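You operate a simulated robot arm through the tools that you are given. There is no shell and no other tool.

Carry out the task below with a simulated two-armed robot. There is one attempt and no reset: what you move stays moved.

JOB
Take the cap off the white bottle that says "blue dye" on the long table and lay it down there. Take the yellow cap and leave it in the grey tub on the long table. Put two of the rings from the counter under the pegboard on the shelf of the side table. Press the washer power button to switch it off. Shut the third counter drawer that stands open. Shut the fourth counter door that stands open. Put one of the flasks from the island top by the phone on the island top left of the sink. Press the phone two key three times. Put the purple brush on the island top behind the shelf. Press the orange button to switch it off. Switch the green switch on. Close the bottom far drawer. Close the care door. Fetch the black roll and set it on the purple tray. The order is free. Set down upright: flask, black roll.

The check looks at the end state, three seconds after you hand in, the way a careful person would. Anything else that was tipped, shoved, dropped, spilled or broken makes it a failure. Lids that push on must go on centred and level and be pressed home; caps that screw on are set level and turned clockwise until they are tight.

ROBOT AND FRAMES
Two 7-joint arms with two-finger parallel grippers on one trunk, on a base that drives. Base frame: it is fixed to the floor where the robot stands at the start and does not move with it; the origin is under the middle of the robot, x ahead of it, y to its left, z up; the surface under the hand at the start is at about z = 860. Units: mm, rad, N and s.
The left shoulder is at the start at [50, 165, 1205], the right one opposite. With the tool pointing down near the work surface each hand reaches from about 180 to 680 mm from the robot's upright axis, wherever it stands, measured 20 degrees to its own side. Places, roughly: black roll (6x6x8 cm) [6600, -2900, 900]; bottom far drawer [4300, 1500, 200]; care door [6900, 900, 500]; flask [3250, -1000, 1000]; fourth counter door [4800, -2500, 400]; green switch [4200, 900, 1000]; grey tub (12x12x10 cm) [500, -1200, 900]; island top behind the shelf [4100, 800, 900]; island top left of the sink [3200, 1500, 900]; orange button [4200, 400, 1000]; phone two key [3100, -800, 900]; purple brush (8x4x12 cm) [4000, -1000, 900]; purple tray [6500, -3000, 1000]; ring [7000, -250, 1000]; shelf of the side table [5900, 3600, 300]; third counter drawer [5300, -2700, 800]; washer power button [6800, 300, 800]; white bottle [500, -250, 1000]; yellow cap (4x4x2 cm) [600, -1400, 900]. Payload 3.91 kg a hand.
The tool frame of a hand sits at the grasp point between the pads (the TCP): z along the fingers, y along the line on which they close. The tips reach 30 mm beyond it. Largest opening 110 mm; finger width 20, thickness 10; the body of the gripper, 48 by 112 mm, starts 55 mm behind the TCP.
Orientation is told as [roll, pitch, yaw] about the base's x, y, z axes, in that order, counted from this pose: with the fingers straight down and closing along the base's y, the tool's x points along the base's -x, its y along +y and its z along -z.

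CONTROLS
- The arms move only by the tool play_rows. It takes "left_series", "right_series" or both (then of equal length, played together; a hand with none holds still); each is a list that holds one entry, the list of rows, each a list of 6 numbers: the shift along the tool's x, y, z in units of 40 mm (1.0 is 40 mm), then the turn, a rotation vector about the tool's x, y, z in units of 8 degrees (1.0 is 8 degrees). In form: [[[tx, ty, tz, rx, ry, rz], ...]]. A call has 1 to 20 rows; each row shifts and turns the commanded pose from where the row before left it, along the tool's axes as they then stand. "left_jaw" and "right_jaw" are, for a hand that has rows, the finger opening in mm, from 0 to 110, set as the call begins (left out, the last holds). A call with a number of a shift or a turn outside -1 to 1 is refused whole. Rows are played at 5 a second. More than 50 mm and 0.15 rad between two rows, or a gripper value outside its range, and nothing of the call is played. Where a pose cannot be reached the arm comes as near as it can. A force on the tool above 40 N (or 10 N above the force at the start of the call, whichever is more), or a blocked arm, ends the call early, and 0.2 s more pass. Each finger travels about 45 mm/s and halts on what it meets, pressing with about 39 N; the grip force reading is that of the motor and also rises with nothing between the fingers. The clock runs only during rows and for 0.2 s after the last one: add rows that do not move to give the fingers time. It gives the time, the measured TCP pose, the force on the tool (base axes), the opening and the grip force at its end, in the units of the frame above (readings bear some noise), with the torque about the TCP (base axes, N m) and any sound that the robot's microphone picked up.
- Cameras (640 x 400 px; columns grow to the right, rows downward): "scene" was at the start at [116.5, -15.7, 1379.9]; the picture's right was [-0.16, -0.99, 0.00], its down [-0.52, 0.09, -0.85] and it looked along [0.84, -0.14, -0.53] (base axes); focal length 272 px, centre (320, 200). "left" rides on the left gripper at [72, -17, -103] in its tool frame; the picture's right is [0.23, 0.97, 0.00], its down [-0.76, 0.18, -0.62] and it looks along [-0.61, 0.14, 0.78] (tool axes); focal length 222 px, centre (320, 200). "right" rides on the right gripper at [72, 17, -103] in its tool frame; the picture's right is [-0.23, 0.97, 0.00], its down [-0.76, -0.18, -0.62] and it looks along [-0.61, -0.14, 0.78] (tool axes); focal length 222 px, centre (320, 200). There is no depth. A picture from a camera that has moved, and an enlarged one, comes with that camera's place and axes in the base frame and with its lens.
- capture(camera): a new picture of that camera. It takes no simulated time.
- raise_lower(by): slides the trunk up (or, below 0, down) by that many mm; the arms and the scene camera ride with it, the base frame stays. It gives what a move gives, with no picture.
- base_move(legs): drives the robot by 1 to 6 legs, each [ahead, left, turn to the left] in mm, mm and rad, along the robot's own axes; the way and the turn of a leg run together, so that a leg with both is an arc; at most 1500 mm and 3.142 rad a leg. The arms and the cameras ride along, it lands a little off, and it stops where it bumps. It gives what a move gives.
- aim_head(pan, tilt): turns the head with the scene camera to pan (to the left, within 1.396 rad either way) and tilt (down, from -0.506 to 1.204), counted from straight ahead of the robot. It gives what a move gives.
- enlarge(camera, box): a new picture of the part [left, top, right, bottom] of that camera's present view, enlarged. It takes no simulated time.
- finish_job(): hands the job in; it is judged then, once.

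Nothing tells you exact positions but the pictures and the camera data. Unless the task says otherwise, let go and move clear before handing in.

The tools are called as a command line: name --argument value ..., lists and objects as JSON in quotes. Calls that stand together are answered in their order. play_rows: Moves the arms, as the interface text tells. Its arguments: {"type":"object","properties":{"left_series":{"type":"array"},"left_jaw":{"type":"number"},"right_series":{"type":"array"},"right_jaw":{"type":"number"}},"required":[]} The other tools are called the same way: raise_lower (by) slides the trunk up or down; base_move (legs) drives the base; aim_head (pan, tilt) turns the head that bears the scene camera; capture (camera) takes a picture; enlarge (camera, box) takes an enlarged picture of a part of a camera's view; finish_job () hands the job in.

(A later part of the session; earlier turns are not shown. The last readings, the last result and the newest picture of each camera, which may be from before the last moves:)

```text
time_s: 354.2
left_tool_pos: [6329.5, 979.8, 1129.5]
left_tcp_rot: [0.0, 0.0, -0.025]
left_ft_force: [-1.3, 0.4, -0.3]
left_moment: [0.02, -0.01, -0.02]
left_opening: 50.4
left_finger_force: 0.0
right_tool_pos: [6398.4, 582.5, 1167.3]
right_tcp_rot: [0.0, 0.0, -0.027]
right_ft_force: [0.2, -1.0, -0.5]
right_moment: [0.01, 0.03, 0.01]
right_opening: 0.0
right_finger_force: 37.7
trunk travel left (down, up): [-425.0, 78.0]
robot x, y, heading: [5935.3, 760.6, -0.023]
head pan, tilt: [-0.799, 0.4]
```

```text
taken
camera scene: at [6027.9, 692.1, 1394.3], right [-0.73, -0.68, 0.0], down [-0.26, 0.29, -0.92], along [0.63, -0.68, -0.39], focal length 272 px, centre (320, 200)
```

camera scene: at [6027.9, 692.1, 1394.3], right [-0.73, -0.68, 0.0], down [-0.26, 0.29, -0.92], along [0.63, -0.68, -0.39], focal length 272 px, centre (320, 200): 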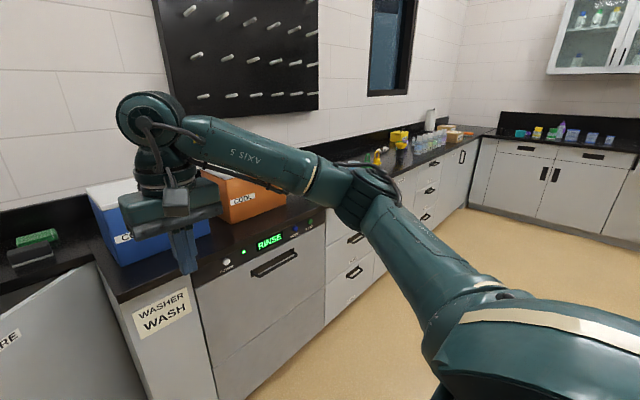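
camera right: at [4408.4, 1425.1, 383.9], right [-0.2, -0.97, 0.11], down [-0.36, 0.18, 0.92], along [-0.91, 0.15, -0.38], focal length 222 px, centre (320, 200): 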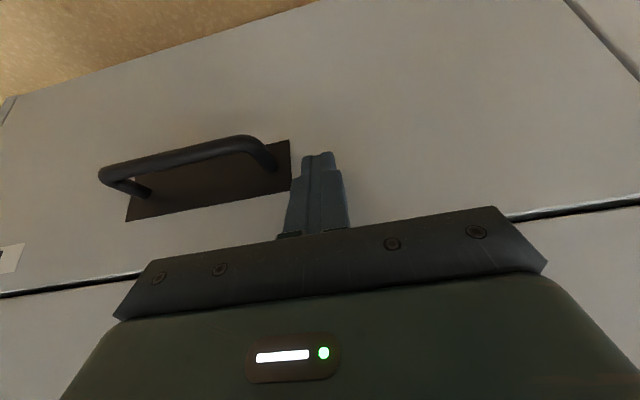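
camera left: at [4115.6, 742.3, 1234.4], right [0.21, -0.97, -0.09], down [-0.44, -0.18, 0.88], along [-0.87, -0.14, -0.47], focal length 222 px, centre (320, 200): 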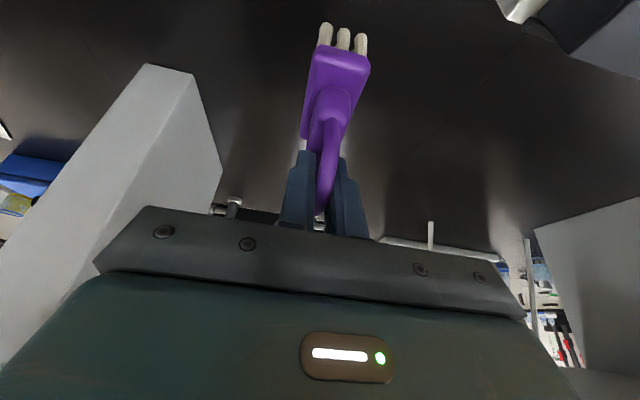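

I need a closer look at the washer panel and the care door.

aim_head --pan -0.3 --tilt 0.5

capture --camera "scene"

enlarge --camera "scene" --box '[290, 200, 480, 300]'

```text
time_s: 355.2
left_tool_pos: [6327.7, 980.8, 1131.1]
left_tcp_rot: [0.0, 0.001, -0.025]
left_ft_force: [0.0, -0.5, -0.1]
left_moment: [0.0, 0.02, 0.0]
left_opening: 50.1
left_finger_force: 0.1
right_tool_pos: [6398.2, 582.0, 1166.7]
right_tcp_rot: [0.0, -0.001, -0.027]
right_ft_force: [-0.5, 0.1, 0.3]
right_moment: [-0.02, -0.01, -0.03]
right_opening: 0.0
right_finger_force: 38.0
trunk travel left (down, up): [-425.0, 78.0]
robot x, y, heading: [5933.7, 765.9, -0.021]
head pan, tilt: [-0.3, 0.499]
```

```text
taken
camera scene: at [6051.1, 730.9, 1385.2], right [-0.32, -0.95, 0.0], down [-0.45, 0.15, -0.88], along [0.83, -0.28, -0.48], focal length 272 px, centre (320, 200)
```

scene: 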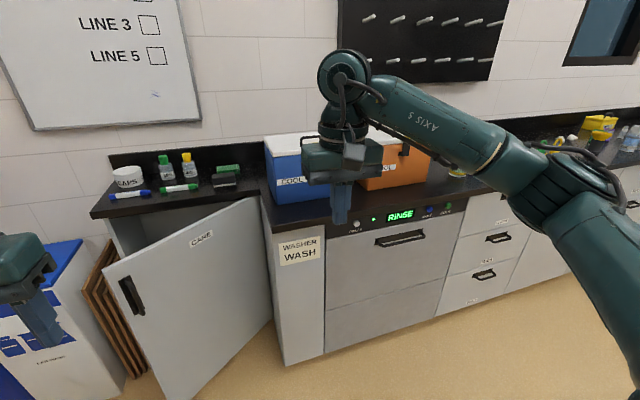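

```text
3.37 times, centred on (385, 250) of scene
camera zoom: at [6051.1, 730.9, 1385.2], right [-0.32, -0.95, 0.0], down [-0.45, 0.15, -0.88], along [0.83, -0.28, -0.48], focal length 917 px, centre (101, 32)
```

zoom: 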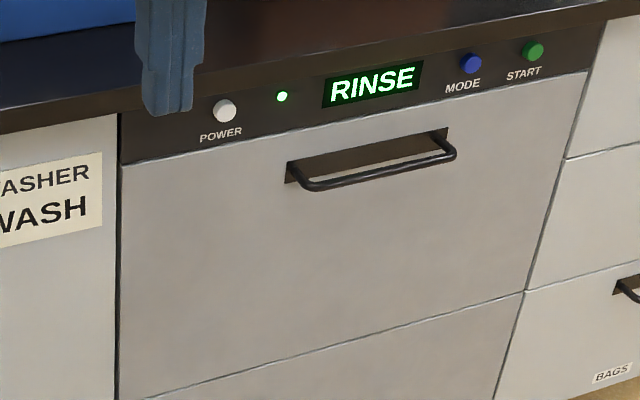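

The power button is the white one at the left of the washer's black strip, around (6760, 360, 850). I'll align the robot, lower the trunk, and point the right hand forward.

base_move --legs '[[70, -210, 0.02]]'

raise_lower --by -250

play_rows --right_series '[[[0, 0, 0, 0, -1, 0], [0, 0, 0, 0, -1, 0], [0, 0, 0, 0, -1, 0], [0, 0, 0, 0, -1, 0], [0, 0, 0, 0, -1, 0], [0, 0, 0, 0, -1, 0], [0, 0, 0, 0, -1, 0], [0, 0, 0, 0, -1, 0], [0, 0, 0, 0, -1, 0], [0, 0, 0, 0, 0, 0]]]'

aim_head --pan -0.25 --tilt 0.3

capture --camera "scene"

capture --camera "right"

```text
time_s: 357.7
left_tool_pos: [6388.0, 774.2, 1130.2]
left_tcp_rot: [0.001, -0.001, -0.001]
left_ft_force: [-0.2, 0.6, 0.1]
left_moment: [-0.03, -0.03, 0.0]
left_opening: 50.1
left_finger_force: 0.1
right_tool_pos: [6467.1, 376.3, 1167.0]
right_tcp_rot: [-0.002, 0.001, -0.004]
right_ft_force: [0.2, 0.4, -0.1]
right_moment: [0.02, -0.01, -0.01]
right_opening: 0.1
right_finger_force: 37.8
trunk travel left (down, up): [-425.0, 78.0]
robot x, y, heading: [6001.8, 548.7, 0.002]
head pan, tilt: [-0.3, 0.499]
```

```text
time_s: 360.3
left_tool_pos: [6388.7, 774.8, 879.5]
left_tcp_rot: [0.0, 0.001, 0.001]
left_ft_force: [0.7, -0.1, -0.2]
left_moment: [-0.03, -0.01, -0.02]
left_opening: 50.0
left_finger_force: 0.1
right_tool_pos: [6468.6, 376.5, 917.0]
right_tcp_rot: [-0.001, 0.0, -0.003]
right_ft_force: [0.2, 0.0, -0.5]
right_moment: [-0.02, -0.02, -0.02]
right_opening: 0.0
right_finger_force: 37.5
trunk travel left (down, up): [-175.0, 328.0]
robot x, y, heading: [6001.1, 544.7, -0.002]
head pan, tilt: [-0.3, 0.499]
```

```text
time_s: 362.5
left_tool_pos: [6389.1, 775.4, 879.5]
left_tcp_rot: [0.0, 0.001, 0.0]
left_ft_force: [0.1, 0.0, -0.5]
left_moment: [0.02, 0.0, 0.0]
left_opening: 50.2
left_finger_force: 0.1
right_tool_pos: [6468.1, 377.0, 916.9]
right_tcp_rot: [-0.006, -1.259, 0.001]
right_ft_force: [0.8, 0.6, 0.5]
right_moment: [0.02, -0.02, -0.04]
right_opening: 0.0
right_finger_force: 37.5
trunk travel left (down, up): [-175.0, 328.0]
robot x, y, heading: [6004.4, 543.6, -0.001]
head pan, tilt: [-0.3, 0.499]
```

```text
time_s: 363.2
left_tool_pos: [6387.8, 774.6, 878.5]
left_tcp_rot: [0.001, 0.0, -0.001]
left_ft_force: [0.8, 0.9, -0.1]
left_moment: [0.03, 0.0, -0.03]
left_opening: 50.1
left_finger_force: 0.1
right_tool_pos: [6466.6, 378.1, 916.9]
right_tcp_rot: [-0.005, -1.256, 0.004]
right_ft_force: [-0.1, 0.0, -0.3]
right_moment: [-0.02, -0.02, 0.03]
right_opening: 0.0
right_finger_force: 37.5
trunk travel left (down, up): [-175.0, 328.0]
robot x, y, heading: [6005.3, 543.5, -0.004]
head pan, tilt: [-0.25, 0.3]
```

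```text
taken
camera scene: at [6120.6, 521.4, 1153.5], right [-0.25, -0.97, 0.0], down [-0.29, 0.07, -0.96], along [0.93, -0.24, -0.3], focal length 272 px, centre (320, 200)
```

scene: 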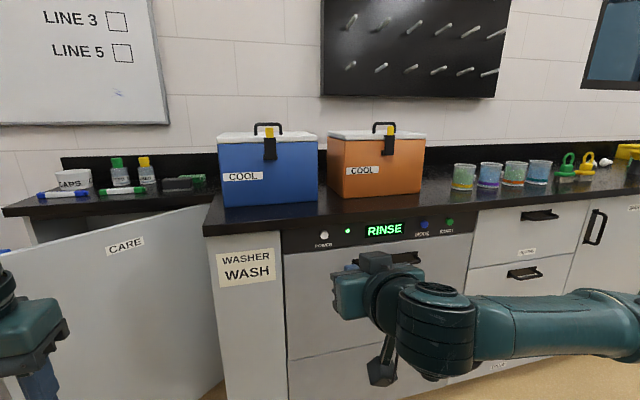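

```text
taken
camera right: at [6347.6, 394.7, 878.9], right [0.07, 0.97, 0.21], down [-0.36, -0.17, 0.92], along [0.93, -0.14, 0.34], focal length 222 px, centre (320, 200)
```

right: 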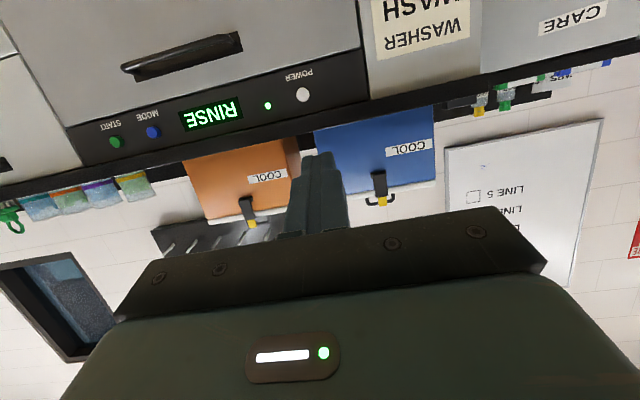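

Great, the power button is visible in both cameras. Zooming for a precise fix.

enlarge --camera "scene" --box '[280, 205, 400, 265]'

enlarge --camera "right" --box '[240, 50, 380, 150]'

```text
5.33 times, centred on (340, 235) of scene
camera zoom: at [6120.6, 521.4, 1153.5], right [-0.25, -0.97, 0.0], down [-0.29, 0.07, -0.96], along [0.93, -0.24, -0.3], focal length 1452 px, centre (213, 13)
```

zoom: 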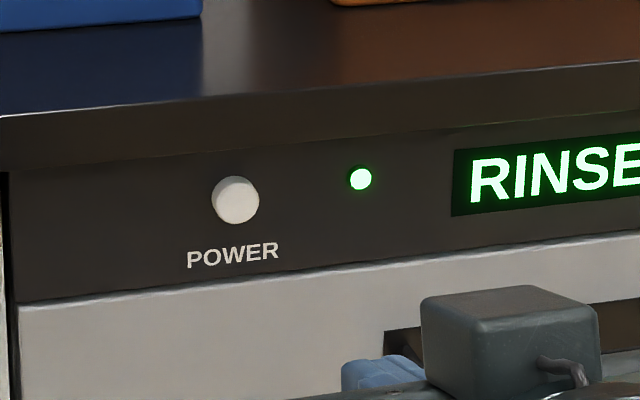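

```text
4.00 times, centred on (310, 100) of right
camera zoom: at [6347.6, 394.7, 878.9], right [0.07, 0.97, 0.21], down [-0.36, -0.17, 0.92], along [0.93, -0.14, 0.34], focal length 888 px, centre (360, 600)
```

zoom: 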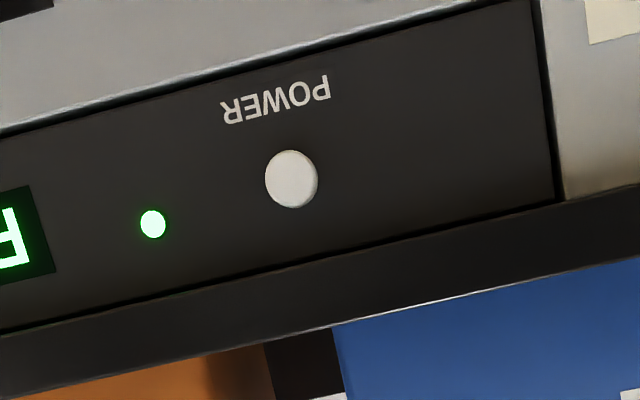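

The button centre is around (6795, 338, 833), with the counter lip above at z≈882. Approaching with the fingertip level to it, stopping about 25 mm short.

play_rows --right_series '[[[-0.049, -0.125, 0.888, 0, 0, 0], [-0.049, -0.125, 0.888, 0, 0, 0], [-0.049, -0.125, 0.888, 0, 0, 0], [-0.049, -0.125, 0.888, 0, 0, 0], [-0.049, -0.125, 0.888, 0, 0, 0], [-0.049, -0.125, 0.888, 0, 0, 0], [-0.049, -0.125, 0.888, 0, 0, 0], [-0.03, -0.125, 0.5, 0, 0, 0], [0, 0, 0, 0, 0, 0]]]'

capture --camera "right"

enlarge --camera "scene" --box '[260, 180, 420, 290]'

```text
time_s: 365.2
left_tool_pos: [6388.0, 774.6, 880.4]
left_tcp_rot: [0.0, 0.0, 0.0]
left_ft_force: [-0.4, 0.5, 0.3]
left_moment: [0.04, -0.03, 0.03]
left_opening: 50.2
left_finger_force: 0.1
right_tool_pos: [6729.3, 336.2, 847.1]
right_tcp_rot: [-0.005, -1.257, 0.004]
right_ft_force: [0.8, -0.7, 0.6]
right_moment: [0.0, -0.01, -0.01]
right_opening: 0.0
right_finger_force: 37.2
trunk travel left (down, up): [-175.0, 328.0]
robot x, y, heading: [6005.8, 545.7, -0.003]
head pan, tilt: [-0.25, 0.3]
```

```text
taken
camera right: at [6608.4, 353.9, 808.9], right [0.07, 0.97, 0.21], down [-0.36, -0.18, 0.92], along [0.93, -0.14, 0.34], focal length 222 px, centre (320, 200)
```

right: 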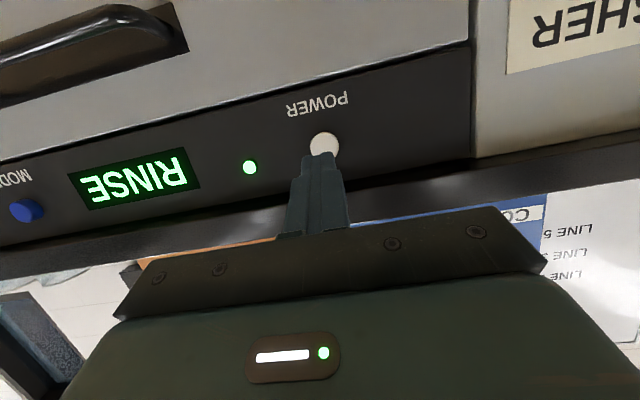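

```text
3.64 times, centred on (340, 235) of scene
camera zoom: at [6120.7, 521.4, 1153.6], right [-0.25, -0.97, 0.0], down [-0.29, 0.07, -0.96], along [0.93, -0.24, -0.3], focal length 990 px, centre (247, 73)
```

zoom: 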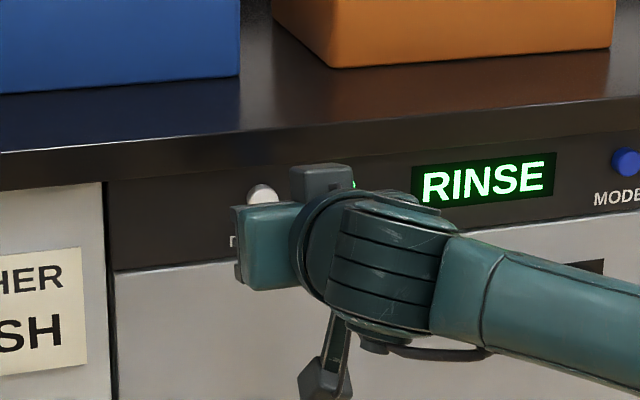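

Fingertip is almost on the button's line. Small correction, then advance in 3 mm steps until it clicks.

play_rows --right_series '[[[-0.055, 0.04, 0.375, 0, 0, 0], [-0.055, 0.035, 0.375, 0, 0, 0], [-0.023, 0, 0.071, 0, 0, 0], [-0.023, 0, 0.071, 0, 0, 0], [0, 0, 0, 0, 0, 0]]]'

capture --camera "right"

```text
time_s: 366.4
left_tool_pos: [6389.3, 775.8, 879.9]
left_tcp_rot: [-0.002, 0.0, -0.002]
left_ft_force: [-0.6, 0.4, 0.1]
left_moment: [0.01, 0.0, 0.01]
left_opening: 50.2
left_finger_force: 0.1
right_tool_pos: [6764.0, 338.7, 843.5]
right_tcp_rot: [-0.006, -1.256, 0.004]
right_ft_force: [-0.9, 0.6, -0.3]
right_moment: [-0.03, 0.02, -0.02]
right_opening: 0.1
right_finger_force: 37.3
trunk travel left (down, up): [-175.0, 328.0]
robot x, y, heading: [6004.2, 546.2, -0.004]
head pan, tilt: [-0.25, 0.3]
```

```text
taken
camera right: at [6644.0, 356.7, 803.4], right [0.07, 0.97, 0.21], down [-0.36, -0.18, 0.92], along [0.93, -0.14, 0.34], focal length 222 px, centre (320, 200)
```

right: 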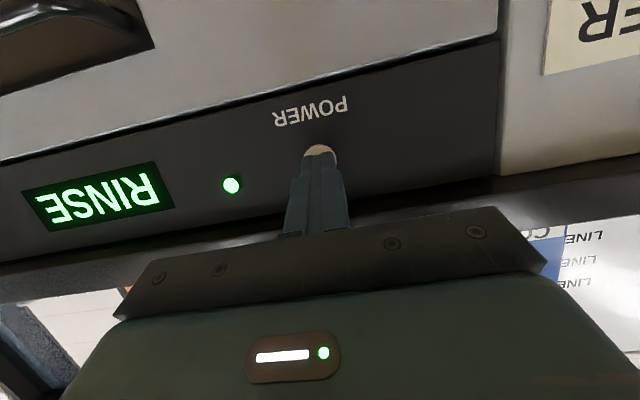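

play_rows --right_series '[[[-0.023, 0, 0.071, 0, 0, 0], [-0.015, 0, 0.048, 0, 0, 0], [0, 0, 0, 0, 0, 0]]]'

play_rows --right_series '[[[-0.015, 0, 0.048, 0, 0, 0], [-0.015, 0, 0.048, 0, 0, 0], [0, 0, 0, 0, 0, 0]]]'

capture --camera "right"

```text
time_s: 367.2
left_tool_pos: [6388.1, 774.7, 879.7]
left_tcp_rot: [0.0, -0.003, 0.001]
left_ft_force: [-0.3, -0.6, -0.2]
left_moment: [0.0, -0.03, -0.01]
left_opening: 50.1
left_finger_force: 0.1
right_tool_pos: [6767.7, 338.5, 843.5]
right_tcp_rot: [-0.009, -1.254, 0.005]
right_ft_force: [-11.1, -1.1, -3.2]
right_moment: [-0.06, 0.13, -0.03]
right_opening: 0.0
right_finger_force: 37.0
trunk travel left (down, up): [-175.0, 328.0]
robot x, y, heading: [6001.7, 544.9, -0.004]
head pan, tilt: [-0.25, 0.3]
heard: click
```

```text
time_s: 368.2
left_tool_pos: [6385.2, 774.8, 881.0]
left_tcp_rot: [0.0, -0.003, -0.002]
left_ft_force: [0.2, 0.2, 0.4]
left_moment: [-0.01, -0.01, -0.03]
left_opening: 49.9
left_finger_force: 0.1
right_tool_pos: [6769.5, 338.8, 843.6]
right_tcp_rot: [-0.006, -1.253, 0.002]
right_ft_force: [-22.1, -2.2, 1.4]
right_moment: [0.08, -0.11, -0.03]
right_opening: 0.0
right_finger_force: 38.2
trunk travel left (down, up): [-175.0, 328.0]
robot x, y, heading: [6004.1, 544.2, -0.006]
head pan, tilt: [-0.25, 0.3]
stopped in row 3 (right hand): the force on the tool passed its limit at 41 N (the readings are from after the stop); the commanded pose is now the measured one
```

```text
taken
camera right: at [6650.6, 356.5, 804.7], right [0.07, 0.97, 0.21], down [-0.36, -0.17, 0.92], along [0.93, -0.14, 0.33], focal length 222 px, centre (320, 200)
```

right: 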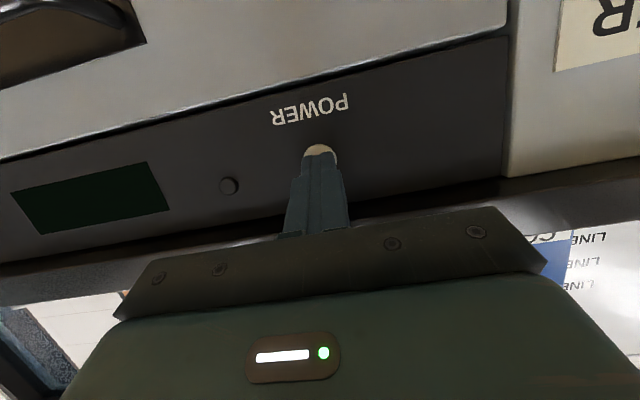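

Click heard; display and LED are dark, so the washer is off. Retracting the hand.

play_rows --right_series '[[[0.1, 0, -0.3, 0, 0, 0], [0.26, 0, -0.79, 0, 0, 0], [0.26, 0, -0.79, 0, 0, 0], [0.26, 0, -0.79, 0, 0, 0], [0.26, 0, -0.79, 0, 0, 0], [0.26, 0, -0.79, 0, 0, 0], [0.26, 0, -0.79, 0, 0, 0], [0.26, 0, -0.79, 0, 0, 0], [0, 0, 0, 0, 0, 0]]]'

enlarge --camera "scene" --box '[260, 180, 470, 290]'

aim_head --pan 0.3 --tilt 0.4

capture --camera "scene"

```text
time_s: 370.2
left_tool_pos: [6388.0, 773.4, 879.3]
left_tcp_rot: [0.001, -0.001, 0.001]
left_ft_force: [-0.4, 0.0, -0.7]
left_moment: [0.01, 0.01, -0.01]
left_opening: 50.4
left_finger_force: 0.0
right_tool_pos: [6536.3, 296.8, 870.3]
right_tcp_rot: [-0.01, -1.246, 0.003]
right_ft_force: [0.6, -0.4, 0.3]
right_moment: [0.01, 0.0, 0.04]
right_opening: 0.0
right_finger_force: 37.5
right hand out of reach, approached as far as the arm can: row 5, 6, 7, 8
trunk travel left (down, up): [-175.0, 328.0]
robot x, y, heading: [6004.5, 548.4, -0.001]
head pan, tilt: [-0.25, 0.3]
```

```text
3.05 times, centred on (365, 235) of scene
camera zoom: at [6120.2, 521.3, 1153.6], right [-0.25, -0.97, 0.0], down [-0.29, 0.07, -0.96], along [0.93, -0.24, -0.3], focal length 830 px, centre (183, 93)
```

zoom: 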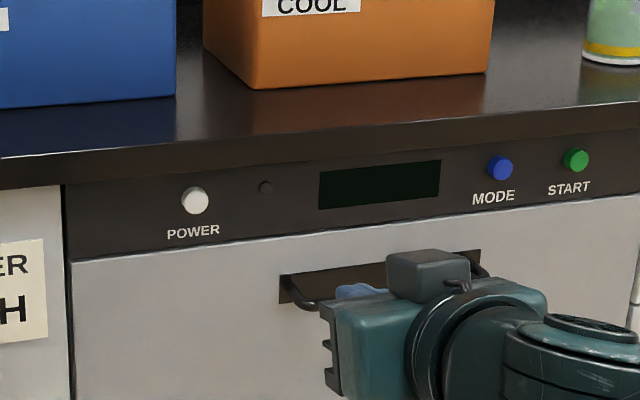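

```text
time_s: 371.1
left_tool_pos: [6389.2, 773.8, 879.0]
left_tcp_rot: [0.0, 0.0, 0.0]
left_ft_force: [0.2, -0.4, 0.4]
left_moment: [0.04, -0.02, -0.02]
left_opening: 50.2
left_finger_force: 0.0
right_tool_pos: [6536.6, 297.3, 871.5]
right_tcp_rot: [-0.005, -1.245, 0.003]
right_ft_force: [0.5, 0.2, -0.2]
right_moment: [0.0, -0.02, 0.0]
right_opening: 0.0
right_finger_force: 37.9
trunk travel left (down, up): [-175.0, 328.0]
robot x, y, heading: [5999.2, 543.8, 0.001]
head pan, tilt: [0.3, 0.4]
```

```text
taken
camera scene: at [6118.3, 571.7, 1144.3], right [0.29, -0.96, 0.0], down [-0.37, -0.11, -0.92], along [0.88, 0.27, -0.39], focal length 272 px, centre (320, 200)
```

scene: 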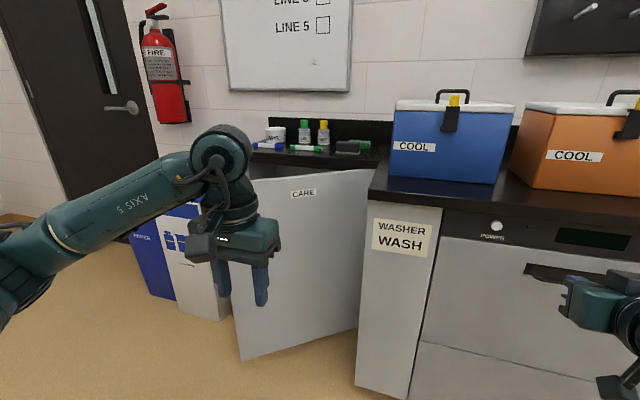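

The washer is off. For the CARE door (hinge near (7052, 682), free edge near (6755, 1110)) I'll push its outer face with the left hand. First I tuck the right arm and raise the trunk a bit.

play_rows --right_series '[[[-0.89, 0, -0.3, 0, 0, 0], [-0.89, 0, -0.3, 0, 0, 0], [-0.89, 0, -0.3, 0, 0, 0], [-0.89, 0, -0.3, 0, 0, 0], [0, 0, 0, 0, 1, 0], [0, 0, 0, 0, 1, 0], [0, 0, 0, 0, 1, 0], [0, 0, 0, 0, 1, 0], [0, 0, 0, 0, 1, 0], [0, 0, 0, 0, 1, 0], [0, 0, 0, 0, 1, 0], [0, 0, 0, 0, 1, 0], [0, 0, 0, 0, 0.95, 0], [0.9, 0, 0, 0, 0, 0], [0.9, 0, 0, 0, 0, 0], [0.9, 0, 0, 0, 0, 0], [0.9, 0, 0, 0, 0, 0], [0.9, 0, 0, 0, 0, 0], [0, 0, 0, 0, 0, 0]]]'

raise_lower --by 150

base_move --legs '[[0, 300, 0], [140, 0, 0]]'

capture --camera "scene"

```text
time_s: 375.1
left_tool_pos: [6387.9, 775.0, 879.6]
left_tcp_rot: [0.0, 0.0, -0.002]
left_ft_force: [-0.7, -0.1, 0.3]
left_moment: [-0.01, 0.04, 0.01]
left_opening: 50.2
left_finger_force: 0.1
right_tool_pos: [6351.1, 293.5, 1022.7]
right_tcp_rot: [-0.001, -0.004, -0.004]
right_ft_force: [-0.6, 0.7, -0.3]
right_moment: [0.02, -0.05, 0.04]
right_opening: 0.5
right_finger_force: 38.1
trunk travel left (down, up): [-175.0, 328.0]
robot x, y, heading: [6001.2, 550.8, -0.0]
head pan, tilt: [0.3, 0.4]
```

```text
time_s: 376.9
left_tool_pos: [6388.1, 774.5, 1030.1]
left_tcp_rot: [0.0, 0.001, 0.001]
left_ft_force: [0.1, 0.3, -0.3]
left_moment: [-0.02, -0.04, -0.01]
left_opening: 50.1
left_finger_force: 0.0
right_tool_pos: [6353.4, 293.6, 1172.2]
right_tcp_rot: [-0.002, -0.002, -0.004]
right_ft_force: [-0.5, -1.2, 0.7]
right_moment: [0.02, 0.01, 0.0]
right_opening: 0.2
right_finger_force: 37.9
trunk travel left (down, up): [-325.0, 178.0]
robot x, y, heading: [6001.3, 547.8, -0.001]
head pan, tilt: [0.3, 0.4]
```

```text
time_s: 381.1
left_tool_pos: [6527.7, 1076.9, 1029.6]
left_tcp_rot: [0.001, 0.001, 0.002]
left_ft_force: [0.2, 0.1, -0.1]
left_moment: [-0.02, 0.04, -0.01]
left_opening: 50.0
left_finger_force: 0.0
right_tool_pos: [6493.7, 596.6, 1171.6]
right_tcp_rot: [-0.001, -0.001, -0.002]
right_ft_force: [1.2, 0.6, 0.1]
right_moment: [-0.04, 0.01, -0.01]
right_opening: 0.0
right_finger_force: 38.1
trunk travel left (down, up): [-325.0, 178.0]
robot x, y, heading: [6141.1, 848.8, 0.003]
head pan, tilt: [0.3, 0.4]
```

```text
taken
camera scene: at [6259.0, 873.8, 1294.2], right [0.3, -0.95, 0.0], down [-0.37, -0.12, -0.92], along [0.88, 0.27, -0.39], focal length 272 px, centre (320, 200)
```

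scene: 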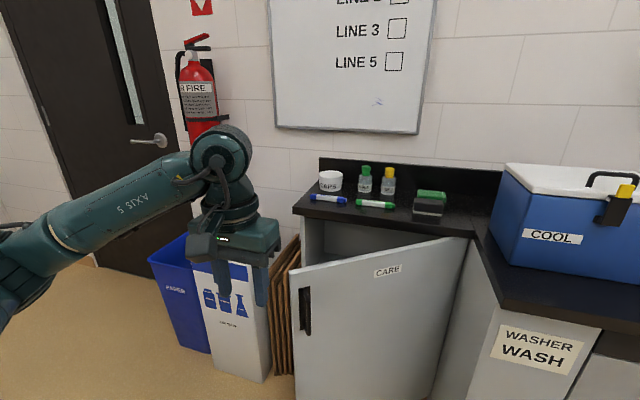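

Door free edge is near (6775, 1109). I'll extend the left hand forward, tilt it to point at the door, and lower it to z≈790.

play_rows --left_series '[[[-0.9, -0.42, 0, 0, 0, 0], [-0.9, -0.42, 0, 0, 0, 0], [-0.9, -0.42, 0, 0, 0, 0], [-0.9, -0.42, 0, 0, 0, 0], [0, 0, 0, 0, -1, 0], [0, 0, 0, 0, -1, 0], [0, 0, 0, 0, -1, 0], [0, 0, 0, 0, -1, 0], [0, 0, 0, 0, -1, 0], [0, 0, 0, 0, -1, 0], [0, 0, 0, 0, -1, 0], [0, 0, 0, 0, -1, 0], [0.79, 0, 0.663, 0, 0, 0], [0.79, 0, 0.663, 0, 0, 0], [0.79, 0, 0.663, 0, 0, 0], [0.79, 0, 0.663, 0, 0, 0], [0.79, 0, 0.663, 0, 0, 0], [0.79, 0, 0.663, 0, 0, 0], [0, 0, 0, 0, 0, 0]]]' --left_jaw 0

capture --camera "scene"

capture --camera "left"

```text
time_s: 385.1
left_tool_pos: [6701.2, 1007.8, 912.9]
left_tcp_rot: [-0.001, -1.116, 0.001]
left_ft_force: [0.1, 0.1, 0.3]
left_moment: [0.03, 0.03, 0.01]
left_opening: 0.0
left_finger_force: 37.9
left hand out of reach, approached as far as the arm can: row 16, 17, 18
right_tool_pos: [6492.4, 595.4, 1171.9]
right_tcp_rot: [-0.002, -0.005, -0.001]
right_ft_force: [1.0, 0.4, 0.0]
right_moment: [-0.01, -0.02, 0.03]
right_opening: 0.0
right_finger_force: 37.6
trunk travel left (down, up): [-325.0, 178.0]
robot x, y, heading: [6143.9, 848.1, -0.002]
head pan, tilt: [0.3, 0.4]
```

```text
taken
camera scene: at [6258.2, 873.6, 1294.3], right [0.3, -0.95, 0.0], down [-0.37, -0.12, -0.92], along [0.88, 0.27, -0.39], focal length 272 px, centre (320, 200)
```

scene: 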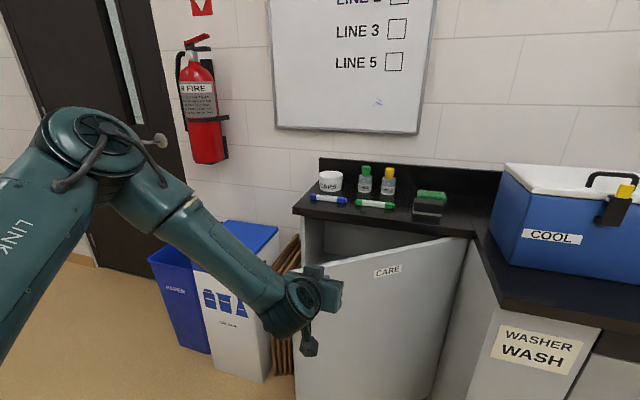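

```text
taken
camera left: at [6576.5, 991.1, 894.2], right [-0.1, 0.97, -0.2], down [-0.23, 0.18, 0.96], along [0.97, 0.15, 0.2], focal length 222 px, centre (320, 200)
```

left: 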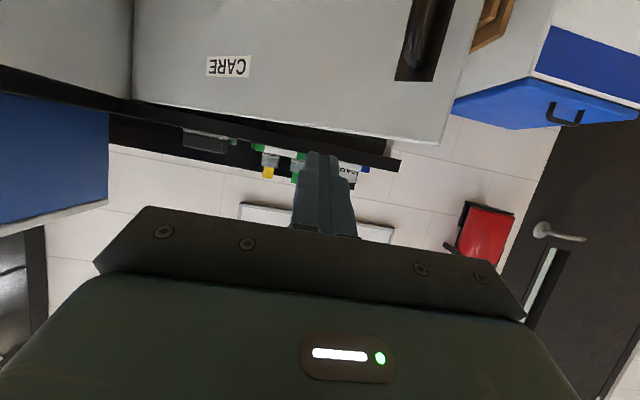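

The hand points at the door but can't go lower at this trunk height, so I'll lower the trunk 130 mm.

raise_lower --by -130

capture --camera "left"

capture --camera "scene"

```text
time_s: 386.6
left_tool_pos: [6701.7, 1008.2, 782.9]
left_tcp_rot: [0.002, -1.115, 0.001]
left_ft_force: [0.4, -0.7, 1.2]
left_moment: [0.01, -0.01, 0.04]
left_opening: 0.0
left_finger_force: 38.1
right_tool_pos: [6492.9, 595.9, 1041.4]
right_tcp_rot: [-0.001, -0.005, -0.002]
right_ft_force: [0.4, -0.2, -0.3]
right_moment: [0.01, -0.03, 0.01]
right_opening: 0.1
right_finger_force: 37.6
trunk travel left (down, up): [-195.0, 308.0]
robot x, y, heading: [6142.7, 846.2, -0.001]
head pan, tilt: [0.3, 0.4]
```

```text
taken
camera left: at [6576.5, 991.3, 764.2], right [-0.1, 0.97, -0.2], down [-0.23, 0.18, 0.96], along [0.97, 0.15, 0.2], focal length 222 px, centre (320, 200)
```

left: 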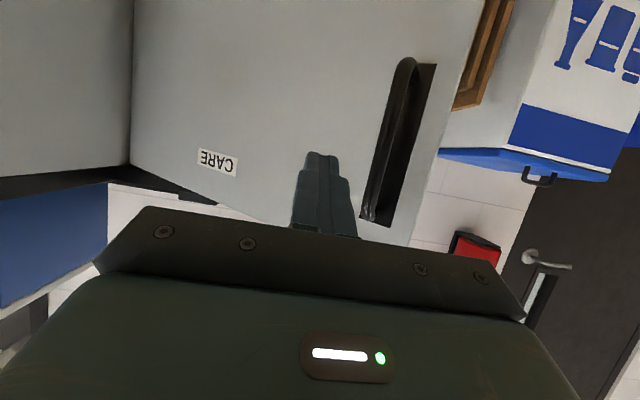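

```text
taken
camera scene: at [6258.2, 873.8, 1164.4], right [0.3, -0.95, 0.0], down [-0.37, -0.12, -0.92], along [0.88, 0.27, -0.39], focal length 272 px, centre (320, 200)
```

scene: 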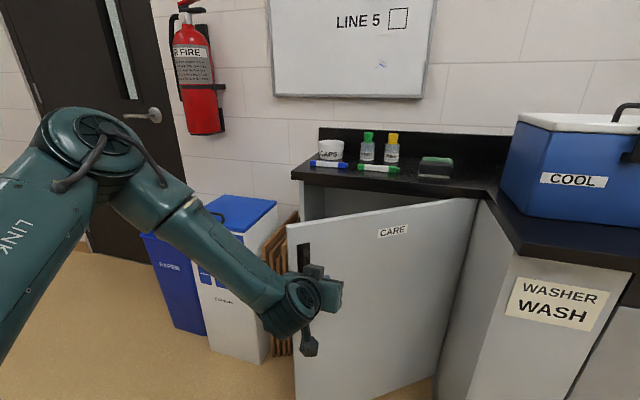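

The fingers face the door just beside its handle. Driving the base forward 200 mm to start swinging it shut.

base_move --legs '[[200, 0, 0]]'

capture --camera "left"

capture --camera "scene"

```text
time_s: 388.2
left_tool_pos: [6892.1, 1011.7, 783.6]
left_tcp_rot: [0.001, -1.116, 0.007]
left_ft_force: [0.3, 0.0, -0.3]
left_moment: [-0.01, 0.03, 0.01]
left_opening: 0.0
left_finger_force: 36.9
right_tool_pos: [6684.7, 598.8, 1042.6]
right_tcp_rot: [-0.003, -0.001, 0.002]
right_ft_force: [0.9, 0.4, 0.7]
right_moment: [0.01, -0.01, -0.02]
right_opening: 0.1
right_finger_force: 38.0
trunk travel left (down, up): [-195.0, 308.0]
robot x, y, heading: [6334.5, 845.2, 0.007]
head pan, tilt: [0.3, 0.4]
```

```text
taken
camera left: at [6767.2, 994.2, 764.0], right [-0.11, 0.97, -0.2], down [-0.23, 0.17, 0.96], along [0.97, 0.15, 0.2], focal length 222 px, centre (320, 200)
```

left: 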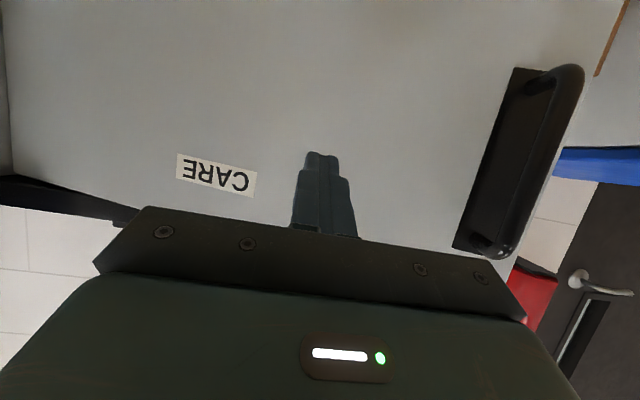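

```text
taken
camera scene: at [6449.6, 875.2, 1164.3], right [0.3, -0.95, 0.0], down [-0.37, -0.12, -0.92], along [0.88, 0.28, -0.39], focal length 272 px, centre (320, 200)
```

scene: 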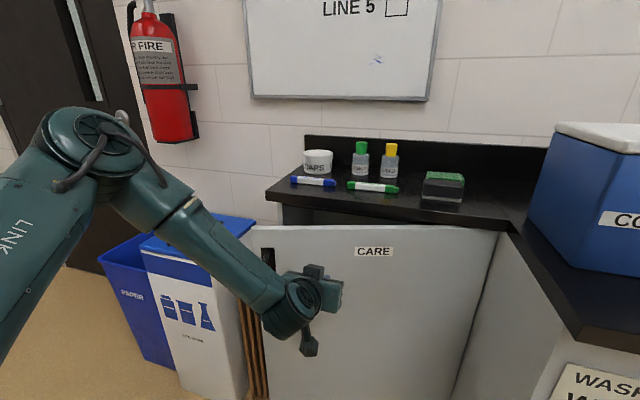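

The door is swinging shut. Another 70 mm with the base, then the rest with the arm under force control.

base_move --legs '[[70, 0, -0.007]]'

play_rows --left_series '[[[-0.11, 0, 0.225, 0, 0, 0], [-0.11, 0, 0.225, 0, 0, 0], [-0.11, 0, 0.225, 0, 0, 0], [-0.11, 0, 0.225, 0, 0, 0], [-0.11, 0, 0.225, 0, 0, 0], [-0.11, 0, 0.225, 0, 0, 0], [-0.11, 0, 0.225, 0, 0, 0], [-0.11, 0, 0.225, 0, 0, 0], [-0.11, 0, 0.225, 0, 0, 0], [-0.11, 0, 0.225, 0, 0, 0], [0, 0, 0, 0, 0, 0]]]'

capture --camera "left"

capture --camera "scene"

```text
time_s: 389.2
left_tool_pos: [6964.0, 1005.8, 782.8]
left_tcp_rot: [0.001, -1.116, -0.002]
left_ft_force: [-0.7, 0.7, -0.5]
left_moment: [-0.03, 0.01, 0.0]
left_opening: 0.2
left_finger_force: 37.9
right_tool_pos: [6752.7, 596.3, 1043.7]
right_tcp_rot: [-0.003, -0.001, -0.004]
right_ft_force: [-0.3, 0.6, 0.3]
right_moment: [0.01, -0.02, 0.02]
right_opening: 0.2
right_finger_force: 37.8
trunk travel left (down, up): [-195.0, 308.0]
robot x, y, heading: [6402.1, 851.3, -0.009]
head pan, tilt: [0.3, 0.4]
```

```text
time_s: 391.5
left_tool_pos: [7057.1, 1005.4, 781.3]
left_tcp_rot: [-0.001, -1.109, -0.002]
left_ft_force: [-23.2, 3.4, 11.3]
left_moment: [-0.02, -0.27, 0.08]
left_opening: 0.0
left_finger_force: 37.2
right_tool_pos: [6750.2, 597.8, 1044.3]
right_tcp_rot: [-0.001, -0.007, -0.002]
right_ft_force: [0.3, 0.3, -0.1]
right_moment: [0.01, 0.01, 0.02]
right_opening: 0.0
right_finger_force: 37.6
trunk travel left (down, up): [-195.0, 308.0]
robot x, y, heading: [6404.4, 849.8, -0.005]
head pan, tilt: [0.3, 0.4]
stopped in row 11 (left hand): the force on the tool passed its limit at 44 N (the readings are from after the stop); the commanded pose is now the measured one
```

```text
taken
camera left: at [6932.2, 989.6, 764.6], right [-0.1, 0.97, -0.2], down [-0.22, 0.18, 0.96], along [0.97, 0.14, 0.19], focal length 222 px, centre (320, 200)
```

left: 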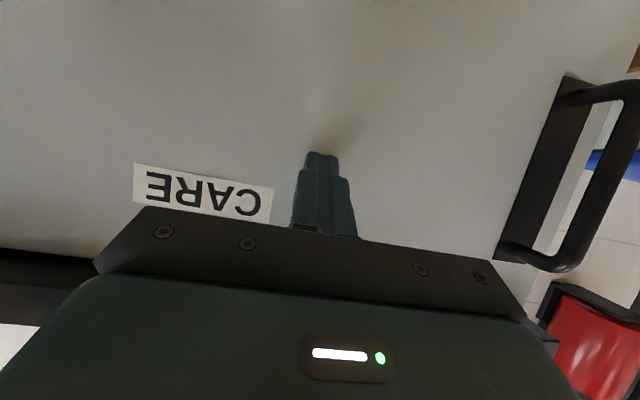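

```text
taken
camera scene: at [6516.3, 874.6, 1164.9], right [0.3, -0.96, 0.0], down [-0.37, -0.11, -0.92], along [0.88, 0.27, -0.39], focal length 272 px, centre (320, 200)
```

scene: 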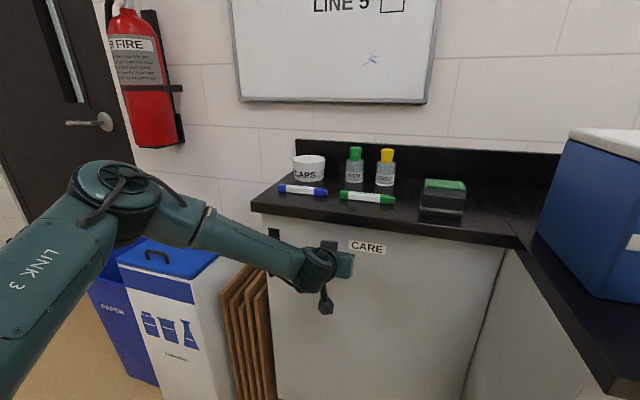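

The push stopped against the cabinet (44 N). Backing the hand off and checking the door.

play_rows --left_series '[[[0.223, 0, -0.45, 0, 0, 0], [0.446, 0, -0.88, 0, 0, 0], [0.446, 0, -0.88, 0, 0, 0], [0.446, 0, -0.88, 0, 0, 0], [0.446, 0, -0.88, 0, 0, 0], [0, 0, 0, 0, 0, 0]]]'

base_move --legs '[[-300, 0, 0]]'

capture --camera "scene"

```text
time_s: 392.9
left_tool_pos: [6883.9, 998.6, 781.9]
left_tcp_rot: [0.005, -1.101, -0.002]
left_ft_force: [-0.1, 0.1, -0.6]
left_moment: [-0.01, 0.01, -0.02]
left_opening: 0.0
left_finger_force: 37.9
left hand out of reach, approached as far as the arm can: row 5
right_tool_pos: [6752.8, 595.9, 1042.0]
right_tcp_rot: [-0.002, -0.003, -0.004]
right_ft_force: [-0.7, -0.4, -0.6]
right_moment: [-0.01, 0.01, 0.01]
right_opening: 0.0
right_finger_force: 38.0
trunk travel left (down, up): [-195.0, 308.0]
robot x, y, heading: [6404.4, 845.5, -0.001]
head pan, tilt: [0.3, 0.4]
```

```text
time_s: 394.8
left_tool_pos: [6605.0, 999.3, 782.6]
left_tcp_rot: [0.006, -1.1, -0.003]
left_ft_force: [0.7, 0.0, -0.6]
left_moment: [0.01, -0.01, -0.05]
left_opening: 0.2
left_finger_force: 38.1
right_tool_pos: [6473.3, 596.3, 1042.2]
right_tcp_rot: [-0.001, -0.003, -0.005]
right_ft_force: [-0.2, 0.4, 0.7]
right_moment: [0.01, 0.01, -0.01]
right_opening: 0.0
right_finger_force: 37.6
trunk travel left (down, up): [-195.0, 308.0]
robot x, y, heading: [6124.1, 849.6, -0.002]
head pan, tilt: [0.3, 0.4]
```

```text
taken
camera scene: at [6240.8, 874.9, 1164.3], right [0.29, -0.96, 0.0], down [-0.37, -0.11, -0.92], along [0.88, 0.27, -0.39], focal length 272 px, centre (320, 200)
```

scene: 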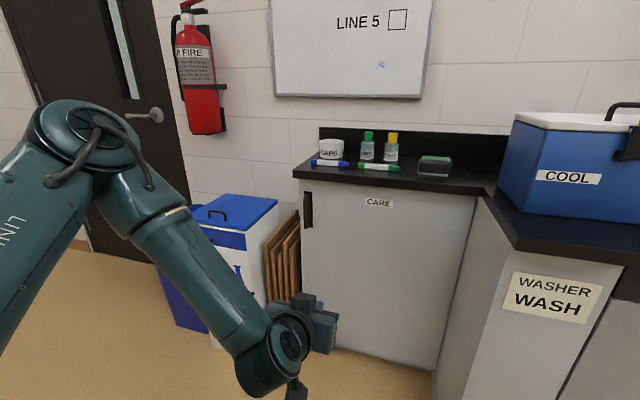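

The CARE door is shut flush. Now I'll restore the left hand and trunk, then look at the rings on the counter to the right.

raise_lower --by 230

play_rows --left_series '[[[0, 0, 0, 0, 1, 0], [0, 0, 0, 0, 1, 0], [0, 0, 0, 0, 1, 0], [0, 0, 0, 0, 1, 0], [0, 0, 0, 0, 1, 0], [0, 0, 0, 0, 1, 0], [0, 0, 0, 0, 1, 0], [0, 0, 0, 0, 0.88, 0], [0.7, 0, -0.7, 0, 0, 0], [0.7, 0, -0.7, 0, 0, 0], [0.7, 0, -0.7, 0, 0, 0], [0.5, 0, -0.7, 0, 0, 0], [0, 0, -0.7, 0, 0, 0], [0, 0, -0.7, 0, 0, 0], [0, 0, 0, 0, 0, 0]]]' --left_jaw 80

base_move --legs '[[0, -850, 0]]'

aim_head --pan -0.2 --tilt 0.45

capture --camera "scene"

```text
time_s: 397.2
left_tool_pos: [6605.7, 999.2, 1012.6]
left_tcp_rot: [0.004, -1.103, -0.002]
left_ft_force: [-0.9, -0.1, 0.6]
left_moment: [0.01, 0.02, -0.03]
left_opening: 0.0
left_finger_force: 37.4
right_tool_pos: [6474.4, 596.0, 1272.5]
right_tcp_rot: [-0.003, -0.004, -0.004]
right_ft_force: [-0.2, -0.5, 0.6]
right_moment: [-0.04, 0.02, -0.02]
right_opening: 0.1
right_finger_force: 37.9
trunk travel left (down, up): [-425.0, 78.0]
robot x, y, heading: [6126.3, 845.9, -0.004]
head pan, tilt: [0.3, 0.4]
```

```text
time_s: 400.4
left_tool_pos: [6500.8, 1000.0, 1179.6]
left_tcp_rot: [0.002, 0.003, 0.003]
left_ft_force: [0.4, -0.2, 0.1]
left_moment: [0.0, 0.0, -0.01]
left_opening: 79.8
left_finger_force: 0.1
right_tool_pos: [6473.5, 597.4, 1272.5]
right_tcp_rot: [-0.002, -0.004, -0.005]
right_ft_force: [0.0, 0.0, -0.2]
right_moment: [0.0, 0.0, 0.01]
right_opening: 0.2
right_finger_force: 37.2
trunk travel left (down, up): [-425.0, 78.0]
robot x, y, heading: [6124.4, 848.6, -0.005]
head pan, tilt: [0.3, 0.4]
```

```text
time_s: 408.0
left_tool_pos: [6498.2, 177.0, 1178.6]
left_tcp_rot: [0.002, 0.001, -0.009]
left_ft_force: [0.0, 1.0, -1.2]
left_moment: [-0.02, -0.01, -0.02]
left_opening: 80.1
left_finger_force: 0.0
right_tool_pos: [6465.1, -226.0, 1271.3]
right_tcp_rot: [-0.001, -0.003, -0.016]
right_ft_force: [0.1, 0.1, 0.3]
right_moment: [0.02, 0.0, 0.01]
right_opening: 0.1
right_finger_force: 37.2
trunk travel left (down, up): [-425.0, 78.0]
robot x, y, heading: [6116.0, 29.7, -0.011]
head pan, tilt: [0.3, 0.4]
```

```text
time_s: 409.0
left_tool_pos: [6497.6, 177.8, 1179.9]
left_tcp_rot: [0.001, 0.0, -0.009]
left_ft_force: [-0.2, -0.5, -0.2]
left_moment: [-0.01, 0.01, 0.03]
left_opening: 80.1
left_finger_force: 0.1
right_tool_pos: [6465.0, -226.8, 1271.4]
right_tcp_rot: [-0.002, -0.003, -0.016]
right_ft_force: [-0.8, -0.1, 0.2]
right_moment: [0.02, -0.03, 0.01]
right_opening: 0.2
right_finger_force: 37.4
trunk travel left (down, up): [-425.0, 78.0]
robot x, y, heading: [6117.8, 27.4, -0.01]
head pan, tilt: [-0.201, 0.45]
```

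```text
taken
camera scene: at [6236.5, 8.8, 1389.6], right [-0.21, -0.98, 0.0], down [-0.43, 0.09, -0.9], along [0.88, -0.19, -0.44], focal length 272 px, centre (320, 200)
```

scene: 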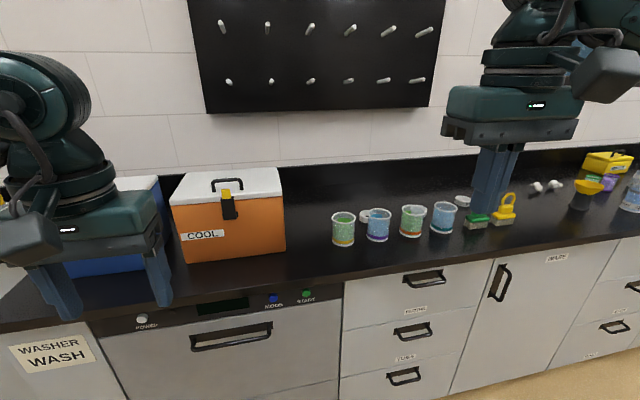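

Counter view: beakers, brushes and some small white items which may be the rings. Zooming in.

enlarge --camera "scene" --box '[320, 165, 480, 265]'

enlarge --camera "scene" --box '[440, 145, 640, 255]'

```text
4.00 times, centred on (400, 215) of scene
camera zoom: at [6236.5, 8.8, 1389.6], right [-0.21, -0.98, 0.0], down [-0.43, 0.09, -0.9], along [0.88, -0.19, -0.44], focal length 1089 px, centre (0, 140)
```

zoom: 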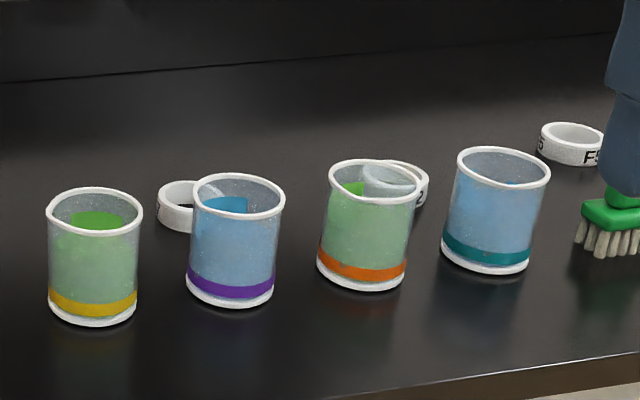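

```text
3.20 times, centred on (540, 200) of scene
camera zoom: at [6236.5, 8.8, 1389.6], right [-0.21, -0.98, 0.0], down [-0.43, 0.09, -0.9], along [0.88, -0.19, -0.44], focal length 871 px, centre (-384, 200)
```

zoom: 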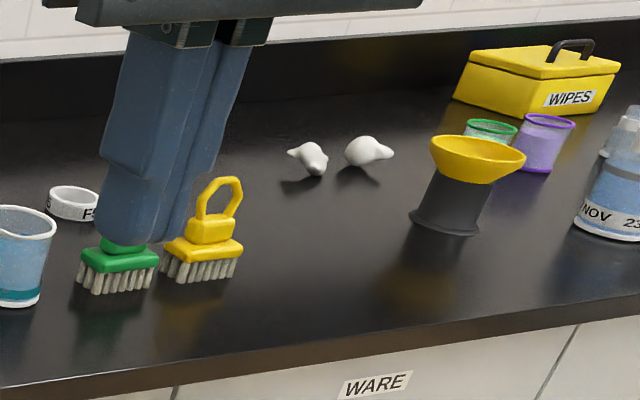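

The white rings are behind the beakers, at about (7041, -329), (7040, -546) and (7076, -757). I'll position the robot so each hand can take one.

base_move --legs '[[0, -470, 0.01], [300, 0, 0]]'

aim_head --pan 0.0 --tilt 0.65

capture --camera "scene"

capture --camera "left"

capture --camera "right"

```text
time_s: 415.2
left_tool_pos: [6792.5, -296.8, 1178.5]
left_tcp_rot: [0.003, 0.0, -0.012]
left_ft_force: [-0.5, 1.0, -0.9]
left_moment: [0.03, 0.0, 0.0]
left_opening: 80.1
left_finger_force: 0.0
right_tool_pos: [6760.2, -699.3, 1270.8]
right_tcp_rot: [-0.002, -0.002, -0.018]
right_ft_force: [0.5, 0.2, 0.1]
right_moment: [0.0, -0.01, -0.02]
right_opening: 0.0
right_finger_force: 37.4
trunk travel left (down, up): [-425.0, 78.0]
robot x, y, heading: [6417.5, -441.4, -0.013]
head pan, tilt: [-0.201, 0.45]
```

```text
time_s: 416.0
left_tool_pos: [6792.2, -295.8, 1179.1]
left_tcp_rot: [0.003, -0.001, -0.012]
left_ft_force: [-0.2, -0.1, 0.2]
left_moment: [-0.03, 0.01, 0.0]
left_opening: 80.2
left_finger_force: 0.1
right_tool_pos: [6758.9, -699.6, 1271.7]
right_tcp_rot: [-0.003, -0.003, -0.016]
right_ft_force: [0.2, 0.4, -0.3]
right_moment: [-0.02, -0.01, 0.0]
right_opening: 0.0
right_finger_force: 37.6
trunk travel left (down, up): [-425.0, 78.0]
robot x, y, heading: [6413.6, -443.0, -0.012]
head pan, tilt: [0.0, 0.649]
```

```text
taken
camera scene: at [6527.8, -446.0, 1371.9], right [-0.01, -1.0, 0.0], down [-0.6, 0.01, -0.8], along [0.8, -0.01, -0.6], focal length 272 px, centre (320, 200)
```

scene: 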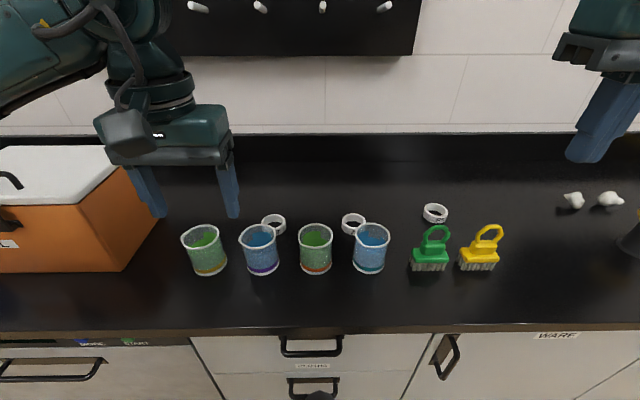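

```text
taken
camera left: at [6719.4, -311.8, 1283.4], right [-0.22, 0.98, 0.0], down [0.76, 0.17, 0.62], along [0.61, 0.14, -0.78], focal length 222 px, centre (320, 200)
```

left: 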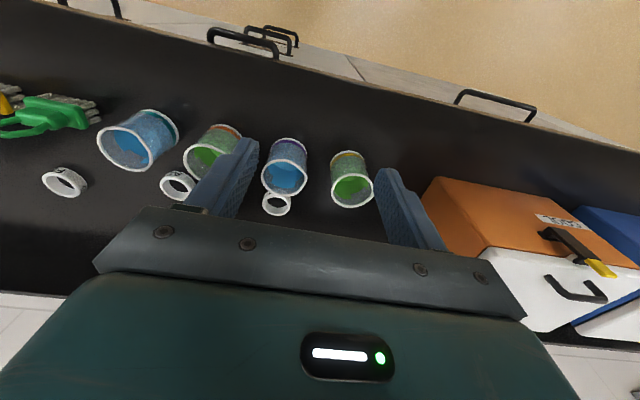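

```text
taken
camera right: at [6687.7, -681.0, 1373.8], right [0.24, 0.97, 0.0], down [0.76, -0.19, 0.63], along [0.61, -0.15, -0.78], focal length 222 px, centre (320, 200)
```

right: 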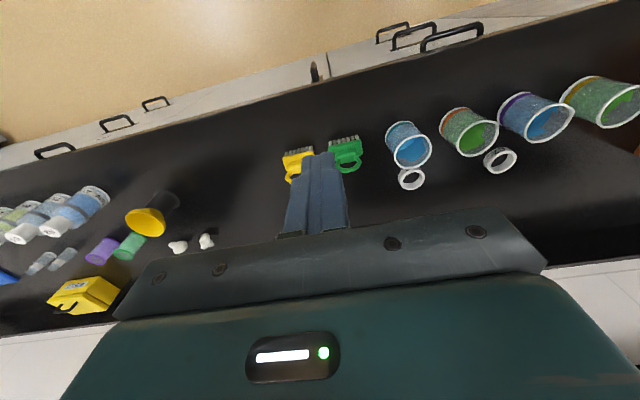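

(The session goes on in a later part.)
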